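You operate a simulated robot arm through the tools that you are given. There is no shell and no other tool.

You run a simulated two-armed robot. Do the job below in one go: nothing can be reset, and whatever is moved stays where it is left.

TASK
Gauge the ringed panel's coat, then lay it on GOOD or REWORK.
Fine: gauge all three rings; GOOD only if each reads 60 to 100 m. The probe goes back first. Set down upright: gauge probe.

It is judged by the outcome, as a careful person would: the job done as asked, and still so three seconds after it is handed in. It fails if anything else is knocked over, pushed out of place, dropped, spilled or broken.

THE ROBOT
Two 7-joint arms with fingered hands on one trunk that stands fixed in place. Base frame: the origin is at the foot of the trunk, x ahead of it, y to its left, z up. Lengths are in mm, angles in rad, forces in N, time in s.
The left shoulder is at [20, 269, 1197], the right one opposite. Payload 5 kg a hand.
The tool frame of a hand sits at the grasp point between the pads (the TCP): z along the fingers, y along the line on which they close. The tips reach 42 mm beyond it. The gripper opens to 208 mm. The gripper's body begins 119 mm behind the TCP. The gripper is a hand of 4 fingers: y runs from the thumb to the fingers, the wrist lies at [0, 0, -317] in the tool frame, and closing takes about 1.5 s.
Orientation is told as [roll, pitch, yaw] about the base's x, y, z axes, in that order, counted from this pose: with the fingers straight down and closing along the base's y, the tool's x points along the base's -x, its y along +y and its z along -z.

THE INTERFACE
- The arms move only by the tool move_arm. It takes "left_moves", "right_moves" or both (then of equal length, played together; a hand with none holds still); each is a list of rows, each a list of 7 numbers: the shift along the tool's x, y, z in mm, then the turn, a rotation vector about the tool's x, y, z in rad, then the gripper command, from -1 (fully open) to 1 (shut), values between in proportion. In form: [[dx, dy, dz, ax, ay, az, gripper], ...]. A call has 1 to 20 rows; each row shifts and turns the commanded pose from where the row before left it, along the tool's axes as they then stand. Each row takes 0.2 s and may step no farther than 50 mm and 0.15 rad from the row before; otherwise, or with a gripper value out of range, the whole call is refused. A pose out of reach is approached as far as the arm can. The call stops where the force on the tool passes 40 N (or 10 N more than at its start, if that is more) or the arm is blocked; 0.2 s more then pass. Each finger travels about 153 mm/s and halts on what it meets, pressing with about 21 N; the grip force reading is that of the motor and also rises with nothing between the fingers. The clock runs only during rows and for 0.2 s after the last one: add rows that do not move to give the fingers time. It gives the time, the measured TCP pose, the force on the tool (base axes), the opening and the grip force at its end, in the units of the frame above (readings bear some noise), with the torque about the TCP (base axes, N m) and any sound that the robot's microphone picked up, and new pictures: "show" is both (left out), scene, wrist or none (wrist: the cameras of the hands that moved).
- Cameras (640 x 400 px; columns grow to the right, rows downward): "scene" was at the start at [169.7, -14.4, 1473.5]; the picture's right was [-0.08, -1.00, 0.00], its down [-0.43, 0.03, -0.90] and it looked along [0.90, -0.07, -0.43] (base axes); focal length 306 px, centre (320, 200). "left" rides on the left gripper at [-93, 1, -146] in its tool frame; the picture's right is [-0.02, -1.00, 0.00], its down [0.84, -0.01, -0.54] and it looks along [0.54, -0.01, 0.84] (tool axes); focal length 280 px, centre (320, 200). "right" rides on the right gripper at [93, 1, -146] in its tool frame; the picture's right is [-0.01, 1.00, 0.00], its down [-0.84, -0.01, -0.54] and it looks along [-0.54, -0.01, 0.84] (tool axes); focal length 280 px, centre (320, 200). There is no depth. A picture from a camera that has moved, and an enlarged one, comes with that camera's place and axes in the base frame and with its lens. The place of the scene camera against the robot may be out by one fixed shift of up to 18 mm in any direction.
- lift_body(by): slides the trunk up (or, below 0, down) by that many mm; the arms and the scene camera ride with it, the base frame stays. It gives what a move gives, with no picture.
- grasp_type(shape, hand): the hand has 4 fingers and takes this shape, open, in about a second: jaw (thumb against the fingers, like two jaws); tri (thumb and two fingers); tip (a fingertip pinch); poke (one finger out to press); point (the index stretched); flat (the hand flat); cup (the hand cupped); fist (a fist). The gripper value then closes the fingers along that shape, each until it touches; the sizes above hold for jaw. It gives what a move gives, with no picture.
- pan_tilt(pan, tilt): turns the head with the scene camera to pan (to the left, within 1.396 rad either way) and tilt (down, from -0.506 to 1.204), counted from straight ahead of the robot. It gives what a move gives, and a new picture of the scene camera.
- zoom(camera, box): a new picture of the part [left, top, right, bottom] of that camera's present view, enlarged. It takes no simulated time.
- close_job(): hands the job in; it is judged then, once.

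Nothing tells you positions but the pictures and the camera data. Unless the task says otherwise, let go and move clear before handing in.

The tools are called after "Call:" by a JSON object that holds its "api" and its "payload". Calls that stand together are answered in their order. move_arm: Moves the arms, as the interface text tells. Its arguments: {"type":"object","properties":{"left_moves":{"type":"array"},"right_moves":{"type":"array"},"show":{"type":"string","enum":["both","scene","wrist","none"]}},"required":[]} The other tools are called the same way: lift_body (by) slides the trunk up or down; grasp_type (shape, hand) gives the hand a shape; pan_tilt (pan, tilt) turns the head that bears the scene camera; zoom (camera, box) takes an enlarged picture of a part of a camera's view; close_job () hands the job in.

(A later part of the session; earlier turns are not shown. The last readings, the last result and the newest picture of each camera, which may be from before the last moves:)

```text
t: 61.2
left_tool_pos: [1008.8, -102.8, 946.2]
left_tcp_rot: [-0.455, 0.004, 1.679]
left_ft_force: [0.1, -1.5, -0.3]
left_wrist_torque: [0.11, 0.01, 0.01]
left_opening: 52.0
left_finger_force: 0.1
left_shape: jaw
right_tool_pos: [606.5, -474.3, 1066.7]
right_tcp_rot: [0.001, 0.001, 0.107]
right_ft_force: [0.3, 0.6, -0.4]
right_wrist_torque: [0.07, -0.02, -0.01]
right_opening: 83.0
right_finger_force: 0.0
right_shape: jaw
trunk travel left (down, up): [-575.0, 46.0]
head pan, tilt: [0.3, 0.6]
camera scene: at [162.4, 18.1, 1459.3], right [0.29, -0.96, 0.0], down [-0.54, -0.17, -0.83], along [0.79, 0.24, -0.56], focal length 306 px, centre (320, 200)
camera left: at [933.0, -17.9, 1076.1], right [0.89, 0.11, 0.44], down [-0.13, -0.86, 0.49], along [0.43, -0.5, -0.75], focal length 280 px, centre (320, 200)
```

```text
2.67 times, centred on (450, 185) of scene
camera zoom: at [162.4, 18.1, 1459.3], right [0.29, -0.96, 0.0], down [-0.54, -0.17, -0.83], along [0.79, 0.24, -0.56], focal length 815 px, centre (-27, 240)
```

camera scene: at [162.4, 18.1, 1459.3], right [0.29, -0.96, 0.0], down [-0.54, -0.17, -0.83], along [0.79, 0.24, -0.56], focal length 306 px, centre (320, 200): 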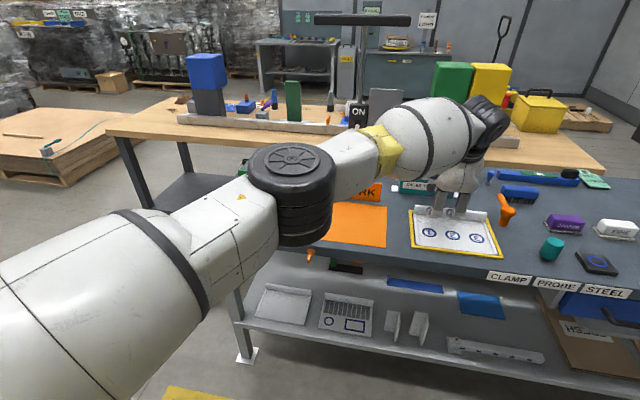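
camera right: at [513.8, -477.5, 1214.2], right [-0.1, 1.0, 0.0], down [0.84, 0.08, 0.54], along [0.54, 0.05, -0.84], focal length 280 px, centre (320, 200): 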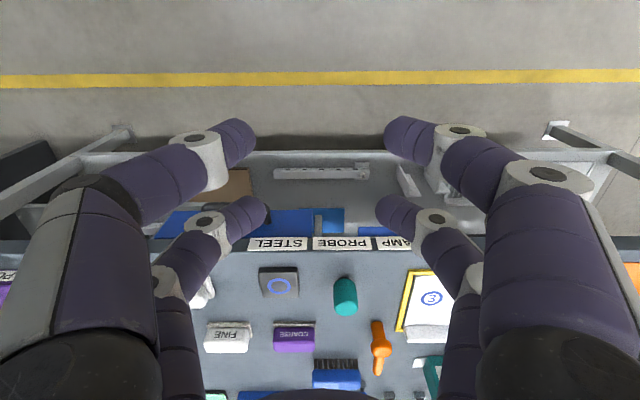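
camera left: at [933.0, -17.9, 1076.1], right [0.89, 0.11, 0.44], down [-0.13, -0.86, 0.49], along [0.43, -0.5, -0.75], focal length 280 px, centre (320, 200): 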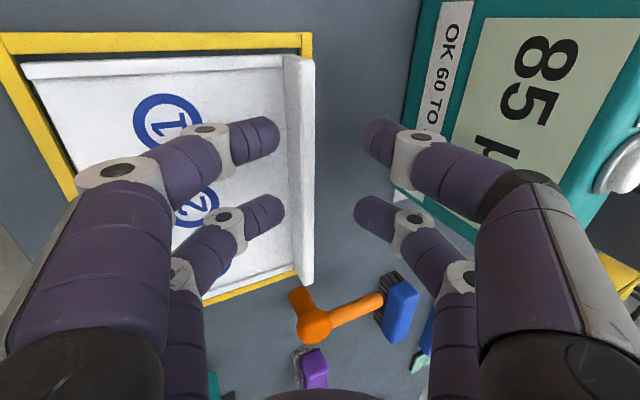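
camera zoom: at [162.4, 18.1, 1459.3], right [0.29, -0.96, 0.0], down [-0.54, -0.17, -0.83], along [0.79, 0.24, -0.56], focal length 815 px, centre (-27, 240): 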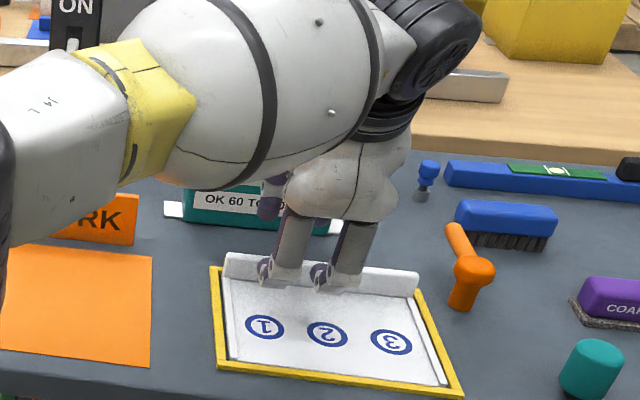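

The fingers straddle the lip with the arm at a workable pose. I will narrow the opening to about 36 mm and lower around the lip, keeping the front tips just off the panel surface.

Call:
{"api": "move_arm", "payload": {"left_moves": [[0, 0, 0, 0, 0, 0, 0.65], [0, 4, 9, 0, 0, 0, 0.65], [0, 4, 9, 0, 0, 0, 0.65], [0, 4, 9, 0, 0, 0, 0.65], [0, 2, 5, 0, 0, 0, 0.65], [0, 0, 0, 0, 0, 0, 0.65]], "show": "wrist"}}

Call:
{"api": "zoom", "payload": {"camera": "left", "box": [160, 60, 480, 260]}}

Call:
{"api": "zoom", "payload": {"camera": "scene", "box": [390, 160, 510, 270]}}

```text
t: 62.6
left_tool_pos: [1011.5, -99.6, 911.2]
left_tcp_rot: [-0.455, 0.003, 1.68]
left_ft_force: [0.4, 0.3, 1.0]
left_wrist_torque: [0.01, -0.04, 0.03]
left_opening: 36.8
left_finger_force: 0.0
left_shape: jaw
right_tool_pos: [607.2, -472.8, 1067.3]
right_tcp_rot: [-0.002, 0.001, 0.107]
right_ft_force: [-0.5, -0.4, 0.1]
right_wrist_torque: [0.02, 0.05, 0.04]
right_opening: 83.2
right_finger_force: 0.0
right_shape: jaw
trunk travel left (down, up): [-575.0, 46.0]
head pan, tilt: [0.3, 0.6]
camera left: at [936.0, -15.4, 1041.5], right [0.89, 0.11, 0.44], down [-0.13, -0.86, 0.49], along [0.43, -0.5, -0.75], focal length 280 px, centre (320, 200)
```

left: 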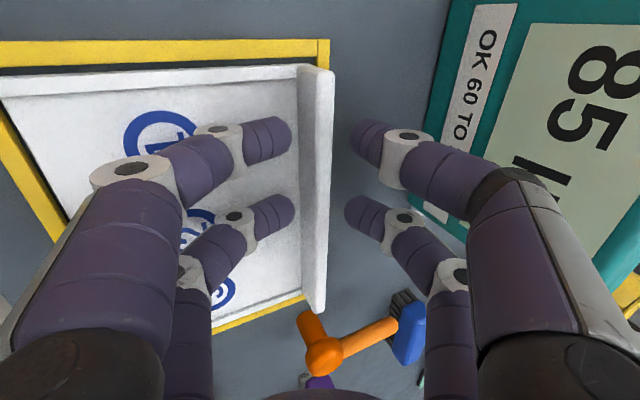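

```text
2.00 times, centred on (320, 160) of left
camera zoom: at [936.0, -15.4, 1041.5], right [0.89, 0.11, 0.44], down [-0.13, -0.86, 0.49], along [0.43, -0.5, -0.75], focal length 561 px, centre (320, 280)
```

zoom: 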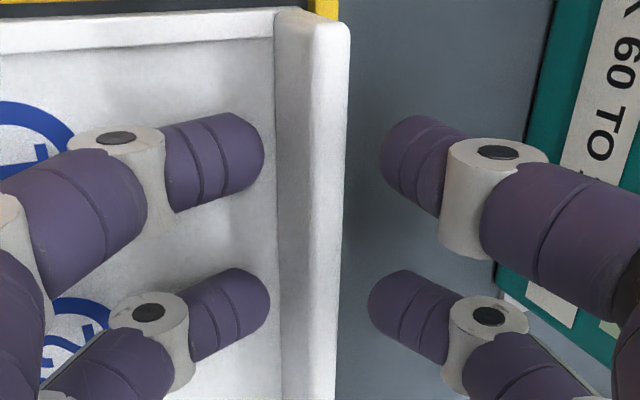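

```text
3.64 times, centred on (450, 215) of scene
camera zoom: at [162.4, 18.7, 1459.3], right [0.3, -0.96, 0.0], down [-0.54, -0.17, -0.83], along [0.79, 0.24, -0.56], focal length 1111 px, centre (-153, 146)
```

zoom: 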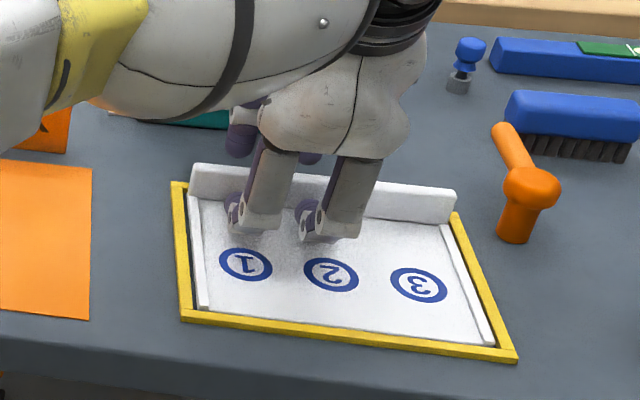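

The lip section sits centred between the fingertips to about 1 mm. I will narrow to about 25 mm and lower the last 10 mm.

Call:
{"api": "move_arm", "payload": {"left_moves": [[0, 0, 0, 0, 0, 0, 0.76], [0, 0, 0, 0, 0, 0, 0.76], [0, 1.8, 3.6, 0, 0, 0, 0.76], [0, 1.3, 2.7, 0, 0, 0, 0.76], [0, 1.3, 2.7, 0, 0, 0, 0.76], [0, 0, 0, 0, 0, 0, 0.76]], "show": "wrist"}}

Call:
{"api": "zoom", "payload": {"camera": "left", "box": [160, 60, 480, 260]}}

Call:
{"api": "zoom", "payload": {"camera": "scene", "box": [390, 160, 510, 270]}}

```text
t: 64.0
left_tool_pos: [1012.2, -101.5, 901.6]
left_tcp_rot: [-0.457, 0.003, 1.681]
left_ft_force: [-4.8, 1.9, 13.6]
left_wrist_torque: [0.08, 0.3, -0.01]
left_opening: 25.3
left_finger_force: 0.1
left_shape: jaw
right_tool_pos: [607.3, -473.1, 1067.1]
right_tcp_rot: [-0.001, -0.001, 0.109]
right_ft_force: [-0.3, 0.1, -0.9]
right_wrist_torque: [0.01, 0.0, 0.02]
right_opening: 83.4
right_finger_force: 0.0
right_shape: jaw
trunk travel left (down, up): [-575.0, 46.0]
head pan, tilt: [0.3, 0.6]
camera left: at [935.6, -15.2, 1032.9], right [0.89, 0.12, 0.44], down [-0.13, -0.86, 0.49], along [0.44, -0.5, -0.75], focal length 280 px, centre (320, 200)
```

left: 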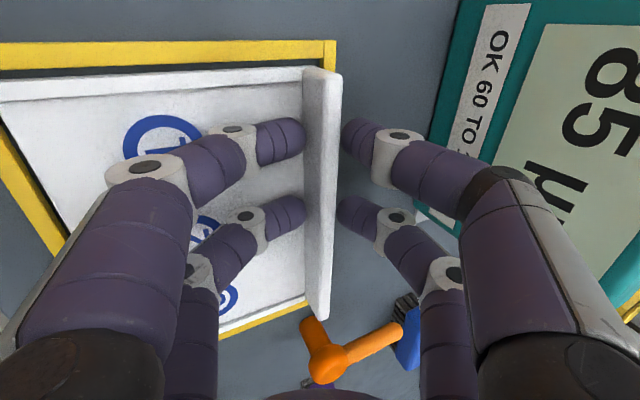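

```text
2.00 times, centred on (320, 160) of left
camera zoom: at [935.6, -15.2, 1032.9], right [0.89, 0.12, 0.44], down [-0.13, -0.86, 0.49], along [0.44, -0.5, -0.75], focal length 561 px, centre (320, 280)
```

zoom: 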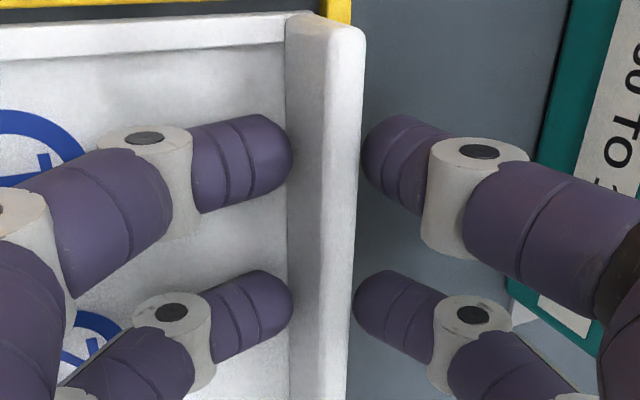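

```text
3.64 times, centred on (450, 215) of scene
camera zoom: at [161.3, 19.0, 1459.5], right [0.3, -0.96, 0.0], down [-0.54, -0.17, -0.83], along [0.79, 0.24, -0.56], focal length 1111 px, centre (-153, 146)
```

zoom: 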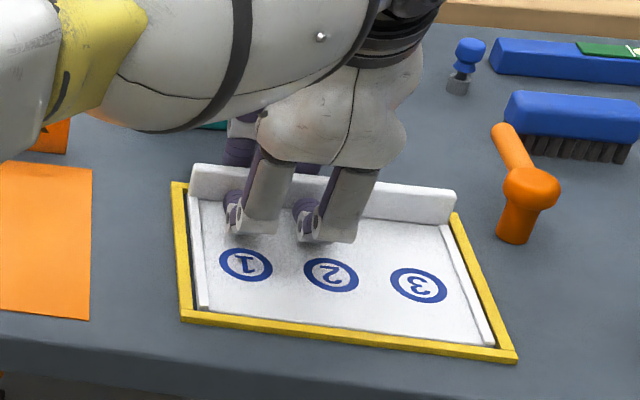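

The front fingertips rest lightly on the panel at about 14 N. I will ease up 2 mm and close on the lip.

Call:
{"api": "move_arm", "payload": {"left_moves": [[0, -0.9, -1.8, 0, 0, 0, 0.76], [0, 0, 0, 0, 0, 0, 0.82], [0, 0, 0, 0, 0, 0, 0.9], [0, 0, 0, 0, 0, 0, 1], [0, 0, 0, 0, 0, 0, 1], [0, 0, 0, 0, 0, 0, 1]], "show": "wrist"}}

Call:
{"api": "zoom", "payload": {"camera": "left", "box": [160, 60, 480, 260]}}

Call:
{"api": "zoom", "payload": {"camera": "scene", "box": [390, 160, 510, 270]}}

```text
t: 65.5
left_tool_pos: [1011.5, -99.8, 901.5]
left_tcp_rot: [-0.455, 0.003, 1.68]
left_ft_force: [0.0, 1.8, 0.5]
left_wrist_torque: [0.06, 0.4, 0.01]
left_opening: 14.4
left_finger_force: 22.1
left_shape: jaw
right_tool_pos: [607.9, -472.3, 1068.1]
right_tcp_rot: [-0.001, 0.003, 0.108]
right_ft_force: [0.0, 0.2, 0.1]
right_wrist_torque: [0.02, -0.01, 0.04]
right_opening: 83.1
right_finger_force: 0.1
right_shape: jaw
trunk travel left (down, up): [-575.0, 46.0]
head pan, tilt: [0.3, 0.6]
camera left: at [936.4, -14.9, 1032.0], right [0.89, 0.12, 0.44], down [-0.13, -0.86, 0.49], along [0.43, -0.5, -0.75], focal length 280 px, centre (320, 200)
```

left: 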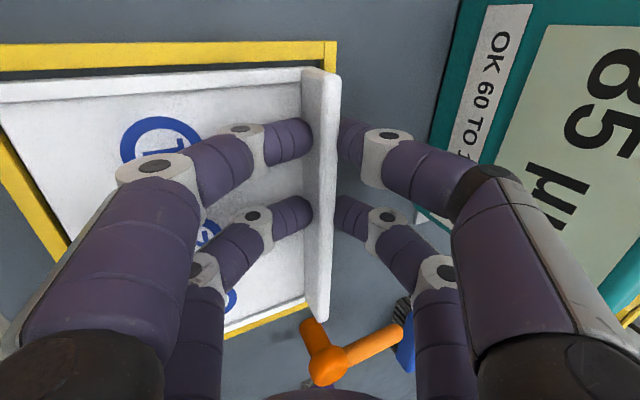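

```text
2.00 times, centred on (320, 160) of left
camera zoom: at [936.4, -14.9, 1032.0], right [0.89, 0.12, 0.44], down [-0.13, -0.86, 0.49], along [0.43, -0.5, -0.75], focal length 561 px, centre (320, 280)
```

zoom: 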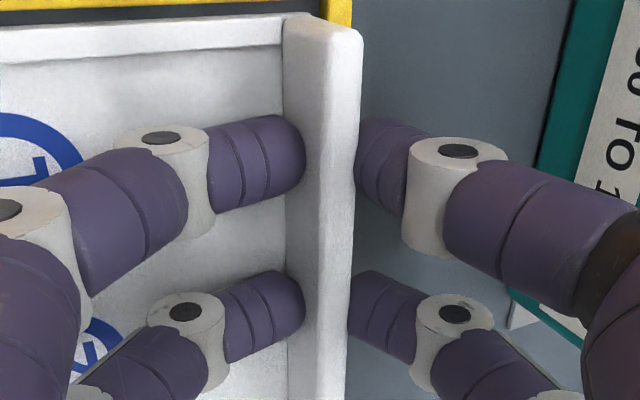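

```text
3.64 times, centred on (450, 215) of scene
camera zoom: at [162.6, 18.9, 1459.2], right [0.3, -0.96, 0.0], down [-0.54, -0.17, -0.82], along [0.79, 0.24, -0.57], focal length 1111 px, centre (-153, 146)
```

zoom: 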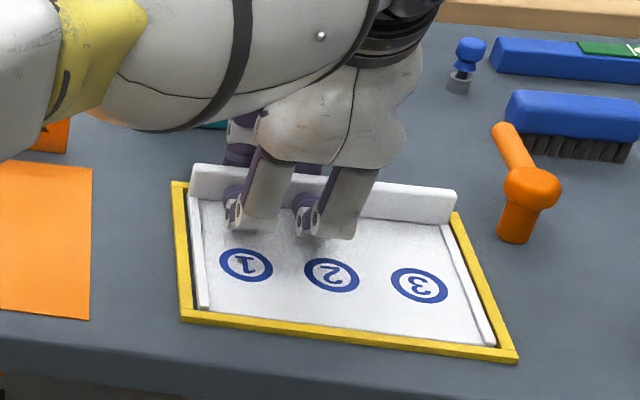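

All four fingertips hold the lip, with an opening of 14.4 mm. I will start hinging the panel up about its front edge, a little at first, and check.

Call:
{"api": "move_arm", "payload": {"left_moves": [[0, -0.64, -7.47, 0.05, 0, 0, 1], [0, -0.64, -7.47, 0.05, 0, 0, 1], [0, -0.64, -7.47, 0.05, 0, 0, 1], [0, 0, 0, 0, 0, 0, 1]], "show": "both"}}

Call:
{"api": "zoom", "payload": {"camera": "scene", "box": [380, 140, 520, 270]}}

```text
t: 66.5
left_tool_pos: [1000.9, -103.5, 922.6]
left_tcp_rot: [-0.604, 0.005, 1.679]
left_ft_force: [-0.3, -1.9, -1.3]
left_wrist_torque: [-0.11, 0.5, 0.06]
left_opening: 14.3
left_finger_force: 21.0
left_shape: jaw
right_tool_pos: [606.6, -473.7, 1066.7]
right_tcp_rot: [-0.002, 0.001, 0.106]
right_ft_force: [-0.2, -0.4, 0.5]
right_wrist_torque: [0.01, 0.01, -0.02]
right_opening: 83.0
right_finger_force: 0.1
right_shape: jaw
trunk travel left (down, up): [-575.0, 46.0]
head pan, tilt: [0.3, 0.6]
camera scene: at [162.6, 18.8, 1459.2], right [0.3, -0.96, 0.0], down [-0.54, -0.17, -0.82], along [0.79, 0.24, -0.57], focal length 306 px, centre (320, 200)
camera left: at [908.1, -19.8, 1041.9], right [0.82, 0.11, 0.57], down [-0.2, -0.87, 0.45], along [0.54, -0.49, -0.69], focal length 280 px, centre (320, 200)
```

scene: 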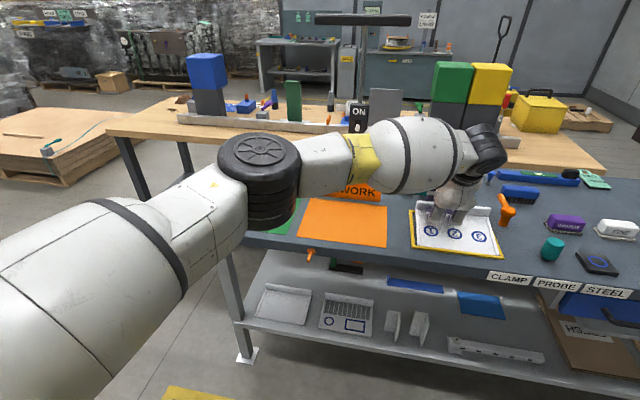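
left: 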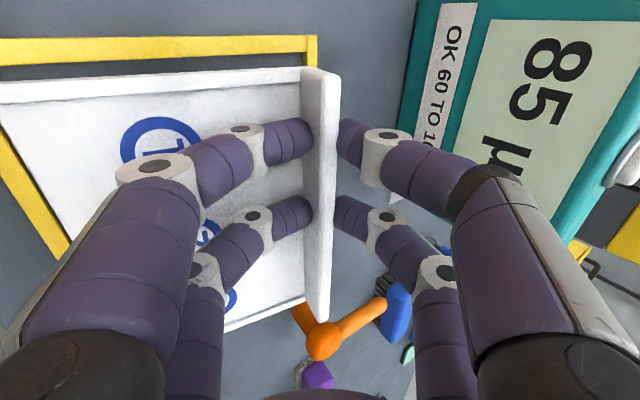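

```text
3.08 times, centred on (450, 205) of scene
camera zoom: at [162.6, 18.8, 1459.2], right [0.3, -0.96, 0.0], down [-0.54, -0.17, -0.82], along [0.79, 0.24, -0.57], focal length 940 px, centre (-80, 185)
```

zoom: 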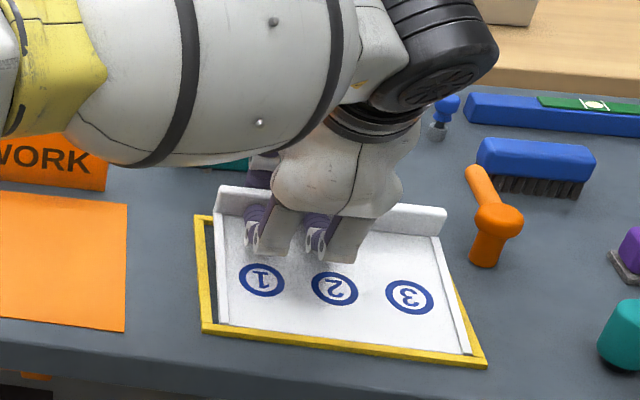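

The panel hinges up cleanly with no slip in the fingers. I will continue hinging.

Call:
{"api": "move_arm", "payload": {"left_moves": [[0, -0.91, -14.96, 0.1, 0, 0, 1], [0, -0.91, -14.96, 0.1, 0, 0, 1], [0, -0.91, -14.96, 0.1, 0, 0, 1], [0, -0.91, -14.96, 0.1, 0, 0, 1], [0, 0, 0, 0, 0, 0, 1]], "show": "both"}}

Call:
{"api": "zoom", "payload": {"camera": "scene", "box": [380, 120, 520, 270]}}

```text
t: 67.7
left_tool_pos: [964.2, -106.1, 969.6]
left_tcp_rot: [-1.005, 0.007, 1.679]
left_ft_force: [-1.5, -1.0, -2.2]
left_wrist_torque: [-0.06, 0.46, -0.1]
left_opening: 13.8
left_finger_force: 21.0
left_shape: jaw
right_tool_pos: [607.1, -473.1, 1066.8]
right_tcp_rot: [-0.001, 0.001, 0.106]
right_ft_force: [-0.5, 0.3, -0.2]
right_wrist_torque: [0.0, 0.01, 0.0]
right_opening: 83.0
right_finger_force: 0.1
right_shape: jaw
trunk travel left (down, up): [-575.0, 46.0]
head pan, tilt: [0.3, 0.6]
camera scene: at [162.5, 18.8, 1459.2], right [0.3, -0.96, 0.0], down [-0.54, -0.17, -0.82], along [0.79, 0.24, -0.57], focal length 306 px, centre (320, 200)
camera left: at [830.4, -27.5, 1046.4], right [0.53, 0.08, 0.84], down [-0.35, -0.88, 0.3], along [0.77, -0.46, -0.44], focal length 280 px, centre (320, 200)
```

scene: 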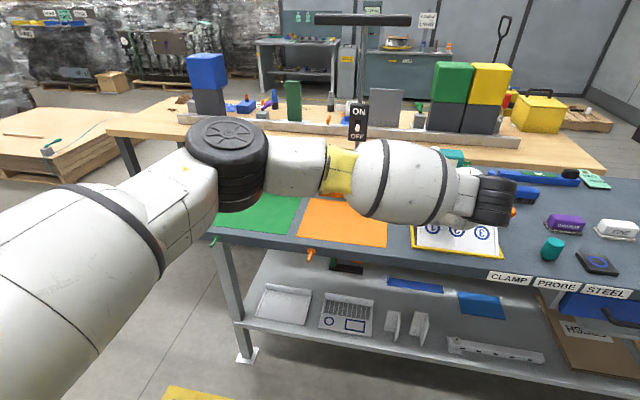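
left: 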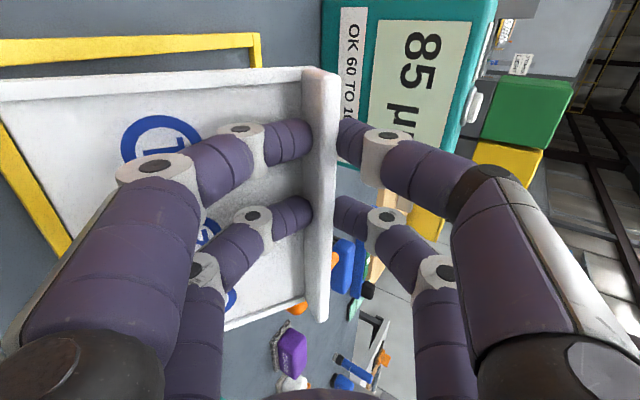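

```text
2.67 times, centred on (450, 195) of scene
camera zoom: at [162.5, 18.8, 1459.2], right [0.3, -0.96, 0.0], down [-0.54, -0.17, -0.82], along [0.79, 0.24, -0.57], focal length 815 px, centre (-27, 213)
```

zoom: 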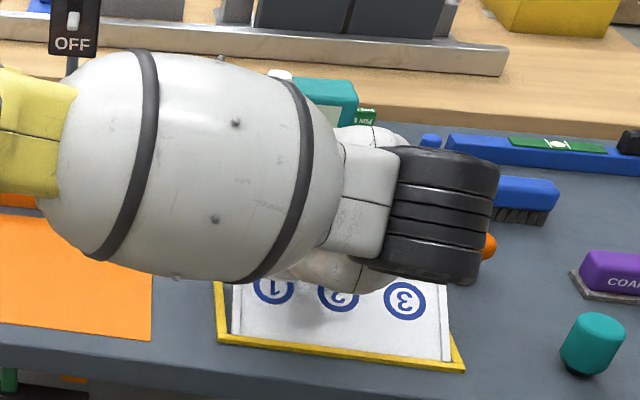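

The grip is holding rigidly. I will hinge a bit further and then lift the panel clear of the nest.

Call:
{"api": "move_arm", "payload": {"left_moves": [[0, -0.91, -14.96, 0.1, 0, 0, 1], [0, -0.91, -14.96, 0.1, 0, 0, 1], [0, -0.91, -14.96, 0.1, 0, 0, 1], [0, 0, 0, 0, 0, 0, 1]], "show": "wrist"}}

```text
t: 68.7
left_tool_pos: [924.6, -109.3, 991.5]
left_tcp_rot: [-1.305, 0.005, 1.681]
left_ft_force: [-1.6, -0.8, -2.3]
left_wrist_torque: [-0.05, 0.43, -0.02]
left_opening: 13.8
left_finger_force: 21.2
left_shape: jaw
right_tool_pos: [605.8, -473.6, 1067.6]
right_tcp_rot: [-0.003, 0.001, 0.106]
right_ft_force: [-0.5, -0.5, 0.4]
right_wrist_torque: [-0.01, -0.03, 0.02]
right_opening: 83.4
right_finger_force: 0.0
right_shape: jaw
trunk travel left (down, up): [-575.0, 46.0]
head pan, tilt: [0.3, 0.6]
camera left: at [774.5, -32.8, 1028.7], right [0.26, 0.05, 0.96], down [-0.42, -0.89, 0.16], along [0.87, -0.45, -0.21], focal length 280 px, centre (320, 200)
```

left: 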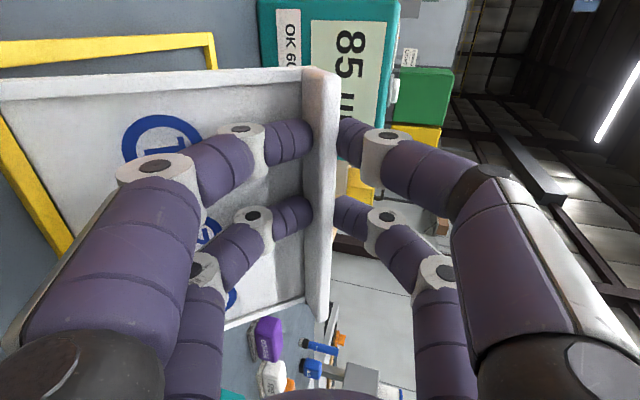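

The panel is at about 49° with the grip steady. I will lift it straight up out of the nest and check.

Call:
{"api": "move_arm", "payload": {"left_moves": [[0, -9.65, -2.63, 0, 0, 0, 1], [0, -14.5, -3.94, 0, 0, 0, 1], [0, -19.3, -5.25, 0, 0, 0, 1], [0, -19.3, -5.25, 0, 0, 0, 1], [0, 0, 0, 0, 0, 0, 1]], "show": "both"}}

Call:
{"api": "zoom", "payload": {"camera": "scene", "box": [360, 120, 540, 270]}}

```text
t: 69.8
left_tool_pos: [928.3, -109.6, 1055.5]
left_tcp_rot: [-1.304, 0.003, 1.681]
left_ft_force: [0.6, -0.8, -7.1]
left_wrist_torque: [0.25, 0.23, 0.0]
left_opening: 13.4
left_finger_force: 21.1
left_shape: jaw
right_tool_pos: [608.2, -472.4, 1067.9]
right_tcp_rot: [-0.001, 0.002, 0.106]
right_ft_force: [0.7, 0.5, 0.3]
right_wrist_torque: [-0.03, 0.03, -0.02]
right_opening: 83.3
right_finger_force: 0.0
right_shape: jaw
trunk travel left (down, up): [-575.0, 46.0]
head pan, tilt: [0.3, 0.6]
camera scene: at [163.0, 18.7, 1459.1], right [0.3, -0.96, 0.0], down [-0.54, -0.17, -0.82], along [0.79, 0.24, -0.57], focal length 306 px, centre (320, 200)
camera left: at [776.0, -32.7, 1092.5], right [0.26, 0.05, 0.96], down [-0.42, -0.89, 0.16], along [0.87, -0.45, -0.21], focal length 280 px, centre (320, 200)
```

scene: 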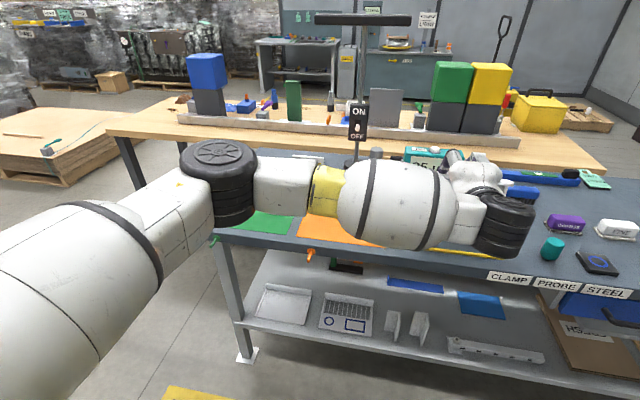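
left: 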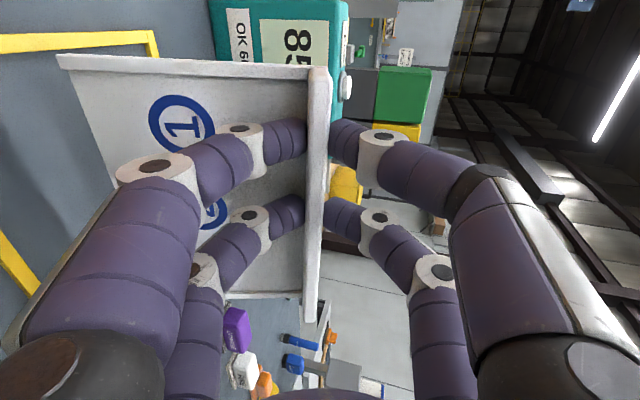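

```text
2.67 times, centred on (450, 195) of scene
camera zoom: at [163.0, 18.7, 1459.1], right [0.3, -0.96, 0.0], down [-0.54, -0.17, -0.82], along [0.79, 0.24, -0.57], focal length 815 px, centre (-27, 213)
```

zoom: 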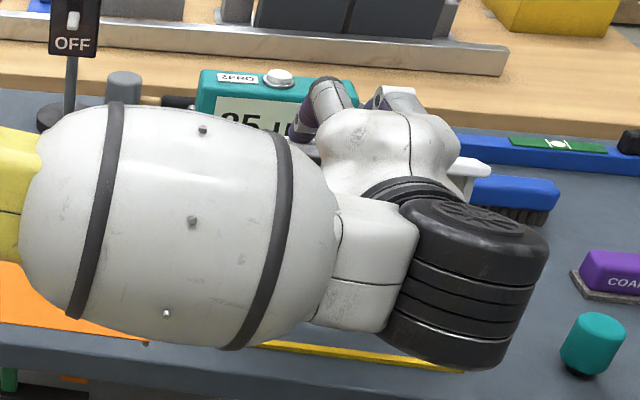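

The panel is free of the nest at about 7 N of weight. It pivoted slightly in the fingers, so it now hangs about 70° nose-down, near its balance. I will carry it left along the bench, ramping gently.

Call:
{"api": "move_arm", "payload": {"left_moves": [[-8, -3, -1, 0, 0, 0, 1], [-18, -3, -1.5, 0, 0, 0, 1], [-28, -3, -2, 0, 0, 0, 1], [-34, -3, -2.5, 0, 0, 0, 1], [-34, -1, -2.6, 0, 0, 0, 1], [-34, 0, -2.6, 0, 0, 0, 1], [-34, 0, -2.6, 0, 0, 0, 1], [-34, 0, -2.6, 0, 0, 0, 1], [-30, 0, -2.6, 0, 0, 0, 1], [-20, 0, -2, 0, 0, 0, 1], [-10, 0, -1, 0, 0, 0, 1], [0, 0, 0, 0, 0, 0, 1]], "show": "both"}}

```text
t: 72.5
left_tool_pos: [876.9, 171.5, 1073.0]
left_tcp_rot: [-1.304, 0.005, 1.678]
left_ft_force: [-0.1, 0.3, -7.2]
left_wrist_torque: [0.25, 0.23, -0.01]
left_opening: 13.0
left_finger_force: 21.1
left_shape: jaw
right_tool_pos: [607.8, -472.7, 1067.5]
right_tcp_rot: [-0.002, 0.001, 0.106]
right_ft_force: [-0.9, 0.3, -0.7]
right_wrist_torque: [0.0, 0.01, -0.01]
right_opening: 83.5
right_finger_force: 0.1
right_shape: jaw
trunk travel left (down, up): [-575.0, 46.0]
head pan, tilt: [0.3, 0.6]
camera scene: at [162.9, 18.9, 1459.2], right [0.3, -0.96, 0.0], down [-0.54, -0.17, -0.82], along [0.79, 0.24, -0.57], focal length 306 px, centre (320, 200)
camera left: at [725.3, 247.8, 1109.8], right [0.26, 0.05, 0.96], down [-0.42, -0.89, 0.16], along [0.87, -0.45, -0.21], focal length 280 px, centre (320, 200)
```

scene: 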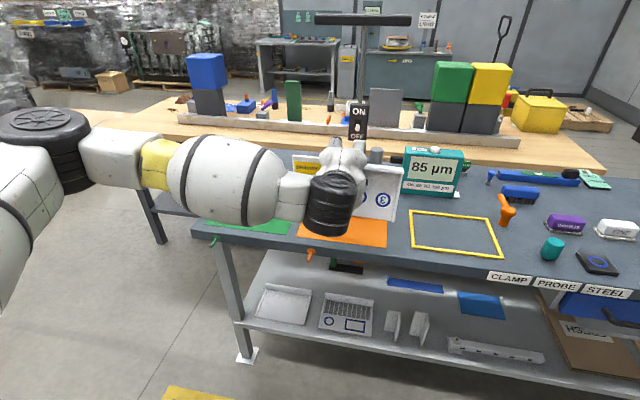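
left: 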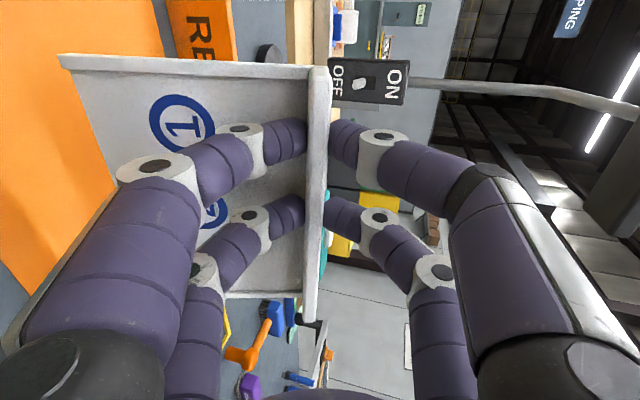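

The panel rides steadily and the nest is empty. I will carry it the remaining distance over the GOOD mat.

Call:
{"api": "move_arm", "payload": {"left_moves": [[-8, 1.8, -2.8, 0, 0, 0, 1], [-18, 1.8, -2.8, 0, 0, 0, 1], [-28, 1.8, -2.8, 0, 0, 0, 1], [-34, 1.8, -2.8, 0, 0, 0, 1], [-34, 1.8, -2.8, 0, 0, 0, 1], [-34, 1.8, -2.8, 0, 0, 0, 1], [-34, 1.8, -2.8, 0, 0, 0, 1], [-34, 1.8, -2.8, 0, 0, 0, 1], [-34, 1.8, -2.8, 0, 0, 0, 1], [-30, 1.8, -2.8, 0, 0, 0, 1], [-24, 1.8, -2.8, 0, 0, 0, 1], [-18, 1.8, -2.8, 0, 0, 0, 1], [-11, 1.8, -2.8, 0, 0, 0, 1], [0, 0, 0, 0, 0, 0, 1]], "show": "wrist"}}

Call:
{"api": "pan_tilt", "payload": {"pan": 0.5, "tilt": 0.65}}

```text
t: 75.5
left_tool_pos: [812.6, 445.3, 1113.1]
left_tcp_rot: [-1.298, 0.01, 1.664]
left_ft_force: [0.0, -2.0, -5.8]
left_wrist_torque: [0.29, 0.17, 0.16]
left_opening: 12.5
left_finger_force: 21.0
left_shape: jaw
left hand out of reach, approached as far as the arm can: row 8, 9, 10, 11, 12, 13
right_tool_pos: [607.7, -474.3, 1066.3]
right_tcp_rot: [-0.001, 0.003, 0.108]
right_ft_force: [-0.2, -0.9, -0.1]
right_wrist_torque: [0.12, 0.01, -0.02]
right_opening: 83.4
right_finger_force: 0.1
right_shape: jaw
trunk travel left (down, up): [-575.0, 46.0]
head pan, tilt: [0.3, 0.6]
camera left: at [663.2, 523.3, 1149.5], right [0.27, 0.05, 0.96], down [-0.43, -0.89, 0.17], along [0.86, -0.46, -0.22], focal length 280 px, centre (320, 200)
```

left: 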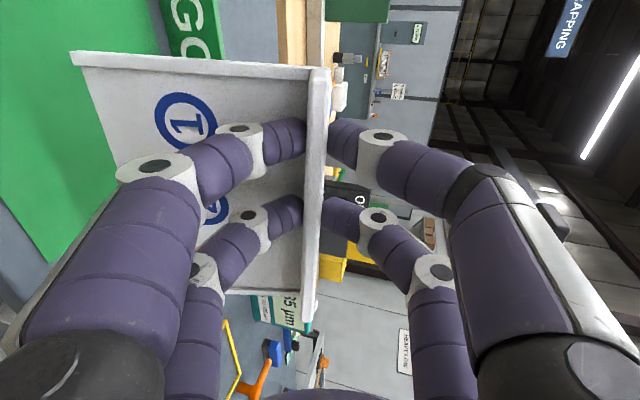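

```text
t: 76.2
left_tool_pos: [812.1, 445.7, 1111.6]
left_tcp_rot: [-1.296, 0.011, 1.666]
left_ft_force: [0.0, -0.4, -6.5]
left_wrist_torque: [0.27, 0.22, 0.02]
left_opening: 12.4
left_finger_force: 21.1
left_shape: jaw
right_tool_pos: [607.3, -473.6, 1066.6]
right_tcp_rot: [0.0, 0.002, 0.104]
right_ft_force: [0.7, -0.4, 0.2]
right_wrist_torque: [0.06, -0.01, -0.02]
right_opening: 83.3
right_finger_force: 0.1
right_shape: jaw
trunk travel left (down, up): [-575.0, 46.0]
head pan, tilt: [0.499, 0.649]
camera scene: at [154.8, 34.1, 1454.9], right [0.48, -0.88, 0.0], down [-0.53, -0.29, -0.8], along [0.7, 0.38, -0.6], focal length 306 px, centre (320, 200)
```

scene: 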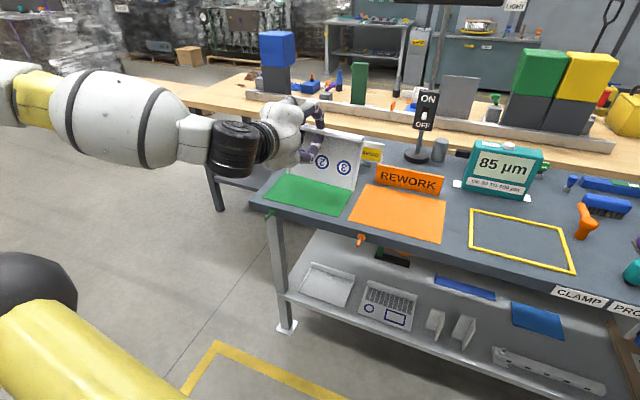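

The panel is over GOOD, but the elbow is folded to its limit, so the hand sits at (812, 445, 1112), short of the commanded pose. To avoid a jump I will first bring the commanded pose back to the measured one.

Call:
{"api": "move_arm", "payload": {"left_moves": [[15.5, -13, -1.6, 0, 0, 0, 1], [15.5, -13, -1.6, 0, 0, 0, 1], [15.5, -13, -1.6, 0, 0, 0, 1], [15.5, -13.2, -1.5, 0, 0, 0, 1], [0, 0, 0, 0, 0, 0, 1]], "show": "none"}}

```text
t: 77.4
left_tool_pos: [825.3, 401.4, 1167.9]
left_tcp_rot: [-1.303, 0.005, 1.68]
left_ft_force: [0.7, 0.0, -7.8]
left_wrist_torque: [0.23, 0.18, 0.02]
left_opening: 12.6
left_finger_force: 21.4
left_shape: jaw
right_tool_pos: [607.9, -473.3, 1067.6]
right_tcp_rot: [-0.002, 0.0, 0.109]
right_ft_force: [0.3, 0.2, -0.4]
right_wrist_torque: [-0.02, 0.03, 0.0]
right_opening: 83.5
right_finger_force: 0.1
right_shape: jaw
trunk travel left (down, up): [-575.0, 46.0]
head pan, tilt: [0.499, 0.649]
```

The commanded pose does follow the measured one, so there is no stored jump. I will now reduce the hand's tilt and move slightly forward to get away from the elbow limit.

Call:
{"api": "move_arm", "payload": {"left_moves": [[-6, -2.7, 9.6, -0.1, 0, 0, 1], [-14, -3.6, 9.3, -0.1, 0, 0, 1], [-22, -4.5, 8.9, -0.1, 0, 0, 1], [-24, -5.4, 8.4, -0.1, 0, 0, 1], [-20, 0, 0, 0, 0, 0, 1], [-14, 0, 0, 0, 0, 0, 1], [-7, 0, 0, 0, 0, 0, 1], [0, 0, 0, 0, 0, 0, 1]], "show": "both"}}

Call:
{"api": "zoom", "payload": {"camera": "scene", "box": [220, 60, 440, 240]}}

```text
t: 79.2
left_tool_pos: [852.9, 511.4, 1167.1]
left_tcp_rot: [-0.904, 0.007, 1.68]
left_ft_force: [-0.6, -0.1, -7.8]
left_wrist_torque: [0.25, 0.09, 0.0]
left_opening: 12.5
left_finger_force: 21.2
left_shape: jaw
right_tool_pos: [606.7, -473.8, 1066.5]
right_tcp_rot: [-0.003, 0.001, 0.106]
right_ft_force: [0.3, 0.6, 0.3]
right_wrist_torque: [0.0, -0.01, 0.02]
right_opening: 83.2
right_finger_force: 0.0
right_shape: jaw
trunk travel left (down, up): [-575.0, 46.0]
head pan, tilt: [0.499, 0.649]
camera scene: at [154.6, 34.3, 1454.9], right [0.48, -0.88, 0.0], down [-0.53, -0.29, -0.8], along [0.7, 0.38, -0.6], focal length 306 px, centre (320, 200)
camera left: at [727.8, 590.8, 1256.4], right [0.61, 0.09, 0.79], down [-0.32, -0.88, 0.35], along [0.72, -0.47, -0.51], focal length 280 px, centre (320, 200)
```

scene: 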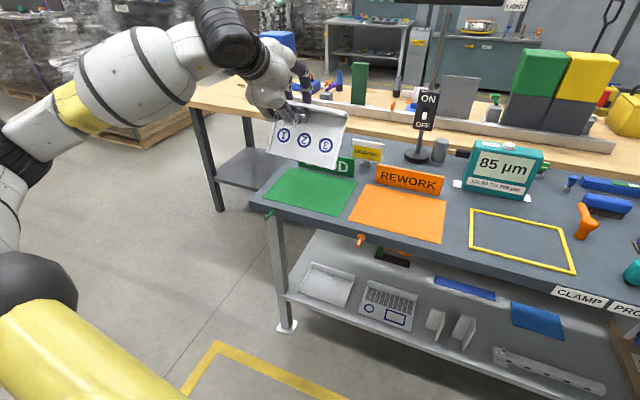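
left: 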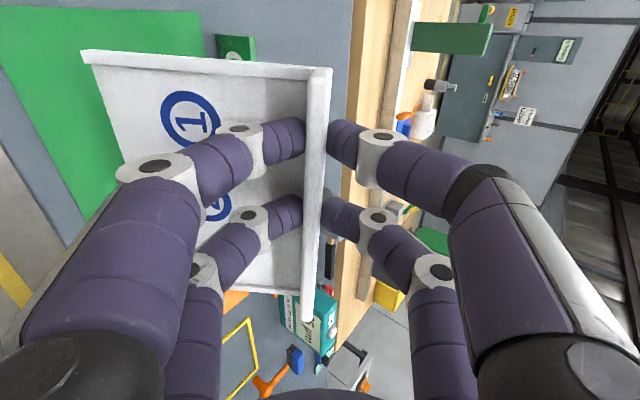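

```text
2.22 times, centred on (330, 150) of scene
camera zoom: at [154.6, 34.3, 1454.9], right [0.48, -0.88, 0.0], down [-0.53, -0.29, -0.8], along [0.7, 0.38, -0.6], focal length 679 px, centre (298, 311)
```

zoom: 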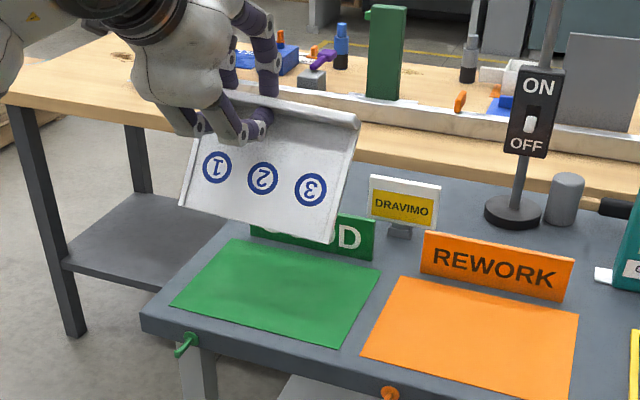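

The panel hangs securely over GOOD, about 55° nose-down, with the hand at tilt 0.90. The mat centre is near (891, 475). I will lower it until its free front edge is just above the front part of the mat.

Call:
{"api": "move_arm", "payload": {"left_moves": [[0, 12, 7.5, 0, 0, 0, 1], [0, 22, 14.5, 0, 0, 0, 1], [0, 26, 17, 0, 0, 0, 1], [0, 26, 17, 0, 0, 0, 1], [0, 18, 11.8, 0, 0, 0, 1], [0, 10, 6.5, 0, 0, 0, 1], [0, 0, 0, 0, 0, 0, 1]], "show": "both"}}

Call:
{"api": "zoom", "payload": {"camera": "scene", "box": [220, 100, 400, 260]}}

```text
t: 80.8
left_tool_pos: [841.6, 509.0, 1030.6]
left_tcp_rot: [-0.904, 0.004, 1.68]
left_ft_force: [0.3, -0.1, -7.4]
left_wrist_torque: [0.28, 0.07, 0.02]
left_opening: 12.6
left_finger_force: 21.4
left_shape: jaw
right_tool_pos: [607.1, -473.0, 1067.0]
right_tcp_rot: [-0.001, 0.001, 0.105]
right_ft_force: [0.4, -0.1, 0.9]
right_wrist_torque: [0.02, 0.0, 0.01]
right_opening: 83.3
right_finger_force: 0.2
right_shape: jaw
trunk travel left (down, up): [-575.0, 46.0]
head pan, tilt: [0.499, 0.649]
camera scene: at [154.5, 34.4, 1455.0], right [0.48, -0.88, 0.0], down [-0.53, -0.29, -0.8], along [0.7, 0.38, -0.6], focal length 306 px, centre (320, 200)
camera left: at [716.6, 588.4, 1119.7], right [0.61, 0.09, 0.79], down [-0.32, -0.88, 0.35], along [0.72, -0.47, -0.51], focal length 280 px, centre (320, 200)
```

scene: 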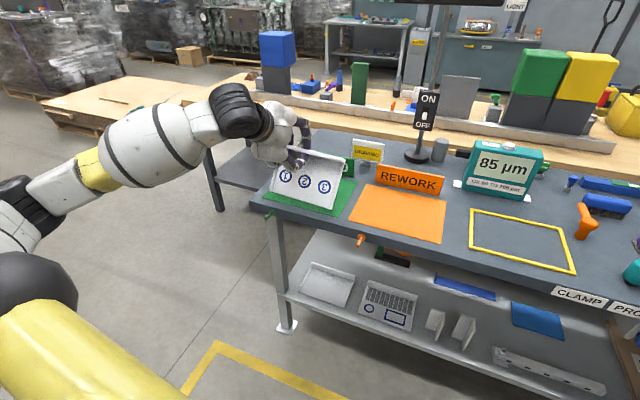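
left: 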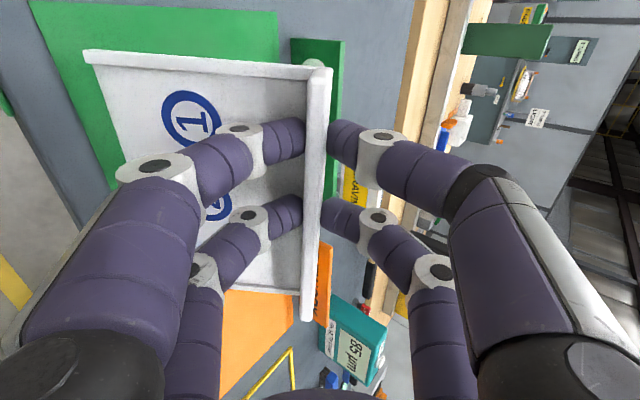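

```text
2.50 times, centred on (310, 180) of scene
camera zoom: at [154.5, 34.4, 1455.0], right [0.48, -0.88, 0.0], down [-0.53, -0.29, -0.8], along [0.7, 0.38, -0.6], focal length 764 px, centre (345, 250)
```

zoom: 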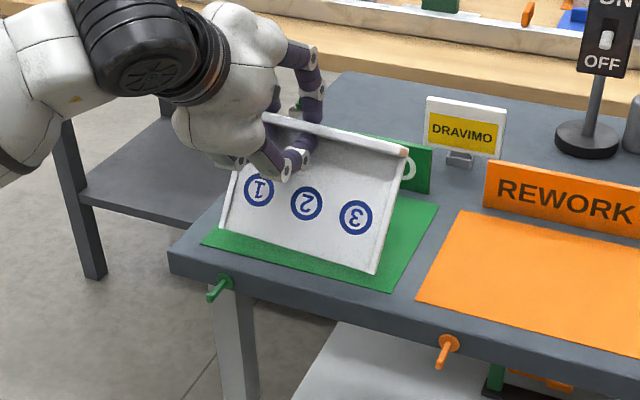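

The panel's front edge is about 20 mm above the mat, squared and centred on it. I will lower gently until it touches.

Call:
{"api": "move_arm", "payload": {"left_moves": [[0, 6.3, 4.95, 0, 0, 0, 1], [0, 4.7, 3.7, 0, 0, 0, 1], [0, 1.6, 1.2, 0, 0, 0, 1], [0, 0, 0, 0, 0, 0, 1]], "show": "none"}}

Call:
{"api": "zoom", "payload": {"camera": "scene", "box": [220, 120, 380, 240]}}

```text
t: 81.8
left_tool_pos: [840.4, 508.5, 1016.3]
left_tcp_rot: [-0.905, 0.004, 1.68]
left_ft_force: [0.8, 1.8, -4.5]
left_wrist_torque: [0.0, 0.08, 0.08]
left_opening: 12.5
left_finger_force: 21.0
left_shape: jaw
right_tool_pos: [607.6, -473.3, 1067.5]
right_tcp_rot: [-0.003, 0.001, 0.107]
right_ft_force: [0.4, -0.3, 0.3]
right_wrist_torque: [-0.01, 0.0, 0.02]
right_opening: 83.1
right_finger_force: 0.1
right_shape: jaw
trunk travel left (down, up): [-575.0, 46.0]
head pan, tilt: [0.499, 0.649]
```

```text
3.33 times, centred on (300, 180) of scene
camera zoom: at [154.4, 34.4, 1455.0], right [0.48, -0.88, 0.0], down [-0.53, -0.29, -0.8], along [0.7, 0.38, -0.6], focal length 1018 px, centre (387, 267)
```

zoom: 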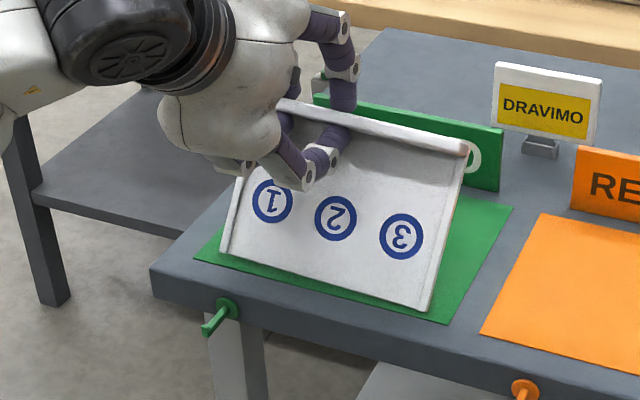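

The front edge has touched the mat; the load fell to 4.5 N. I will now hinge the panel down about that edge, following with the hand.

Call:
{"api": "move_arm", "payload": {"left_moves": [[0, 1.2, 0.9, 0, 0, 0, 1], [0, -2.4, 7.9, -0.05, 0, 0, 1], [0, -4.9, 15.8, -0.1, 0, 0, 1], [0, -4.9, 15.8, -0.1, 0, 0, 1], [0, 0, 0, 0, 0, 0, 1]], "show": "both"}}

Call:
{"api": "zoom", "payload": {"camera": "scene", "box": [220, 120, 380, 240]}}

```text
t: 83.0
left_tool_pos: [877.6, 512.0, 995.1]
left_tcp_rot: [-0.651, 0.005, 1.681]
left_ft_force: [-0.5, -0.5, -4.4]
left_wrist_torque: [-0.02, 0.07, 0.08]
left_opening: 12.3
left_finger_force: 21.1
left_shape: jaw
right_tool_pos: [607.6, -472.9, 1066.4]
right_tcp_rot: [-0.002, 0.001, 0.109]
right_ft_force: [-0.6, 0.6, 0.2]
right_wrist_torque: [-0.07, -0.01, 0.0]
right_opening: 83.1
right_finger_force: 0.2
right_shape: jaw
trunk travel left (down, up): [-575.0, 46.0]
head pan, tilt: [0.499, 0.649]
camera scene: at [154.6, 34.6, 1455.0], right [0.48, -0.88, 0.0], down [-0.53, -0.29, -0.8], along [0.7, 0.38, -0.6], focal length 306 px, centre (320, 200)
camera left: at [778.2, 595.6, 1109.9], right [0.79, 0.1, 0.61], down [-0.22, -0.87, 0.44], along [0.57, -0.48, -0.66], focal length 280 px, centre (320, 200)
```

scene: 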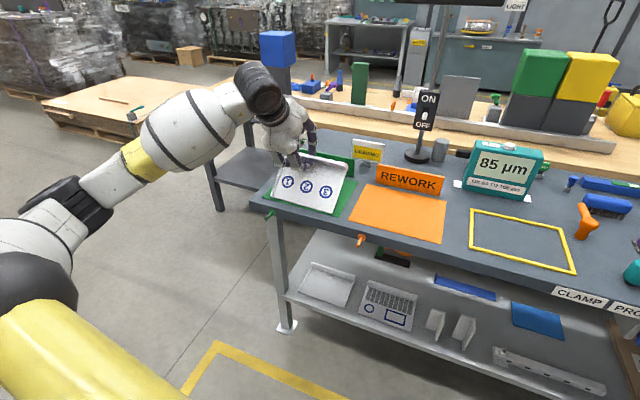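
left: 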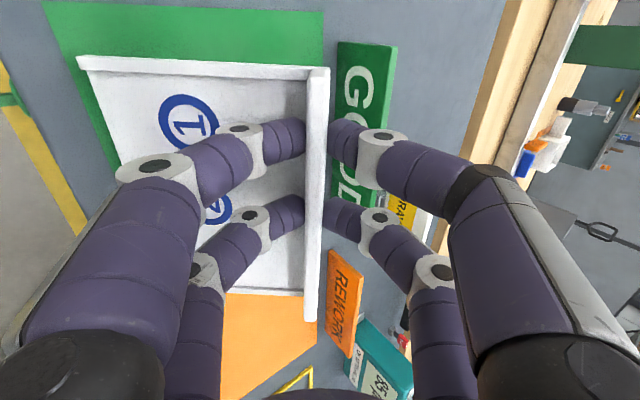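

```text
3.33 times, centred on (300, 180) of scene
camera zoom: at [154.6, 34.6, 1455.0], right [0.48, -0.88, 0.0], down [-0.53, -0.29, -0.8], along [0.7, 0.38, -0.6], focal length 1018 px, centre (387, 267)
```

zoom: 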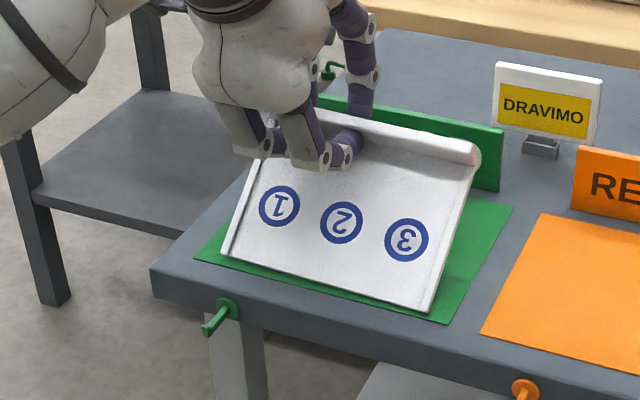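

The panel is hinging down smoothly and stays inside the mat. I will continue, keeping the hand's back fingers clear of the GOOD sign.

Call:
{"api": "move_arm", "payload": {"left_moves": [[0, -5.1, 15.8, -0.1, 0, 0, 1], [0, -5.1, 15.8, -0.1, 0, 0, 1], [0, -5.1, 15.8, -0.1, 0, 0, 1], [0, 0, 0, 0, 0, 0, 1]], "show": "both"}}

Call:
{"api": "zoom", "payload": {"camera": "scene", "box": [220, 120, 380, 240]}}

```text
t: 84.0
left_tool_pos: [914.2, 516.6, 963.5]
left_tcp_rot: [-0.354, 0.005, 1.682]
left_ft_force: [0.1, 0.7, -4.7]
left_wrist_torque: [-0.01, -0.01, 0.01]
left_opening: 12.7
left_finger_force: 21.2
left_shape: jaw
right_tool_pos: [608.9, -474.2, 1065.9]
right_tcp_rot: [-0.002, 0.001, 0.109]
right_ft_force: [0.0, -0.3, -0.4]
right_wrist_torque: [-0.05, 0.04, 0.0]
right_opening: 83.2
right_finger_force: 0.1
right_shape: jaw
trunk travel left (down, up): [-575.0, 46.0]
head pan, tilt: [0.499, 0.649]
camera scene: at [154.6, 34.7, 1455.0], right [0.48, -0.88, 0.0], down [-0.53, -0.29, -0.8], along [0.7, 0.38, -0.6], focal length 306 px, centre (320, 200)
camera left: at [852.4, 604.7, 1100.0], right [0.93, 0.12, 0.35], down [-0.08, -0.85, 0.51], along [0.36, -0.51, -0.79], focal length 280 px, centre (320, 200)
```

scene: 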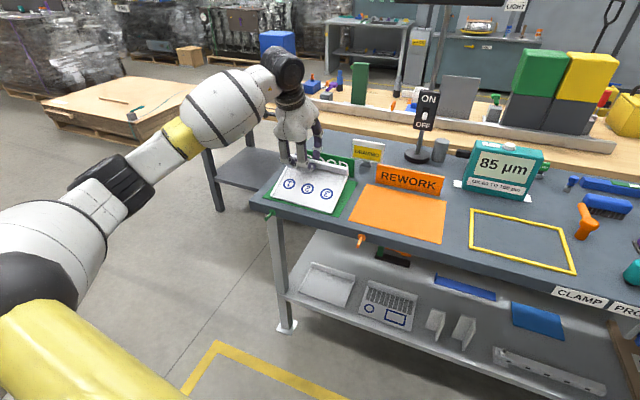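
left: 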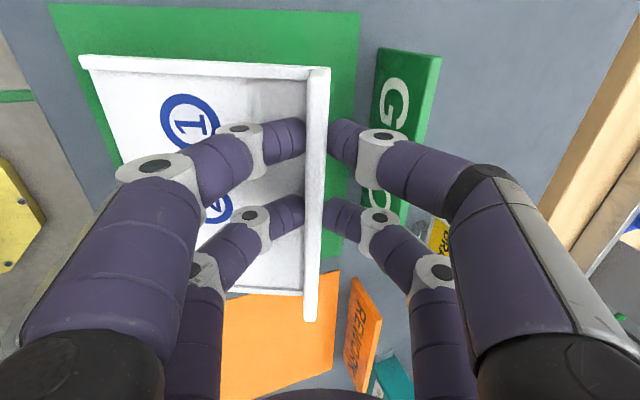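

```text
3.33 times, centred on (300, 180) of scene
camera zoom: at [154.6, 34.7, 1455.0], right [0.48, -0.88, 0.0], down [-0.53, -0.29, -0.8], along [0.7, 0.38, -0.6], focal length 1018 px, centre (387, 267)
```

zoom: 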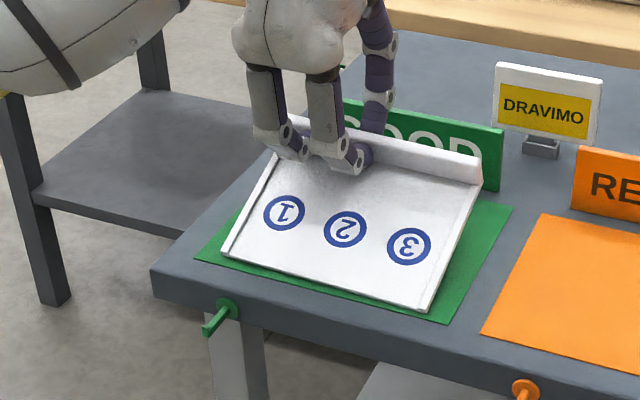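

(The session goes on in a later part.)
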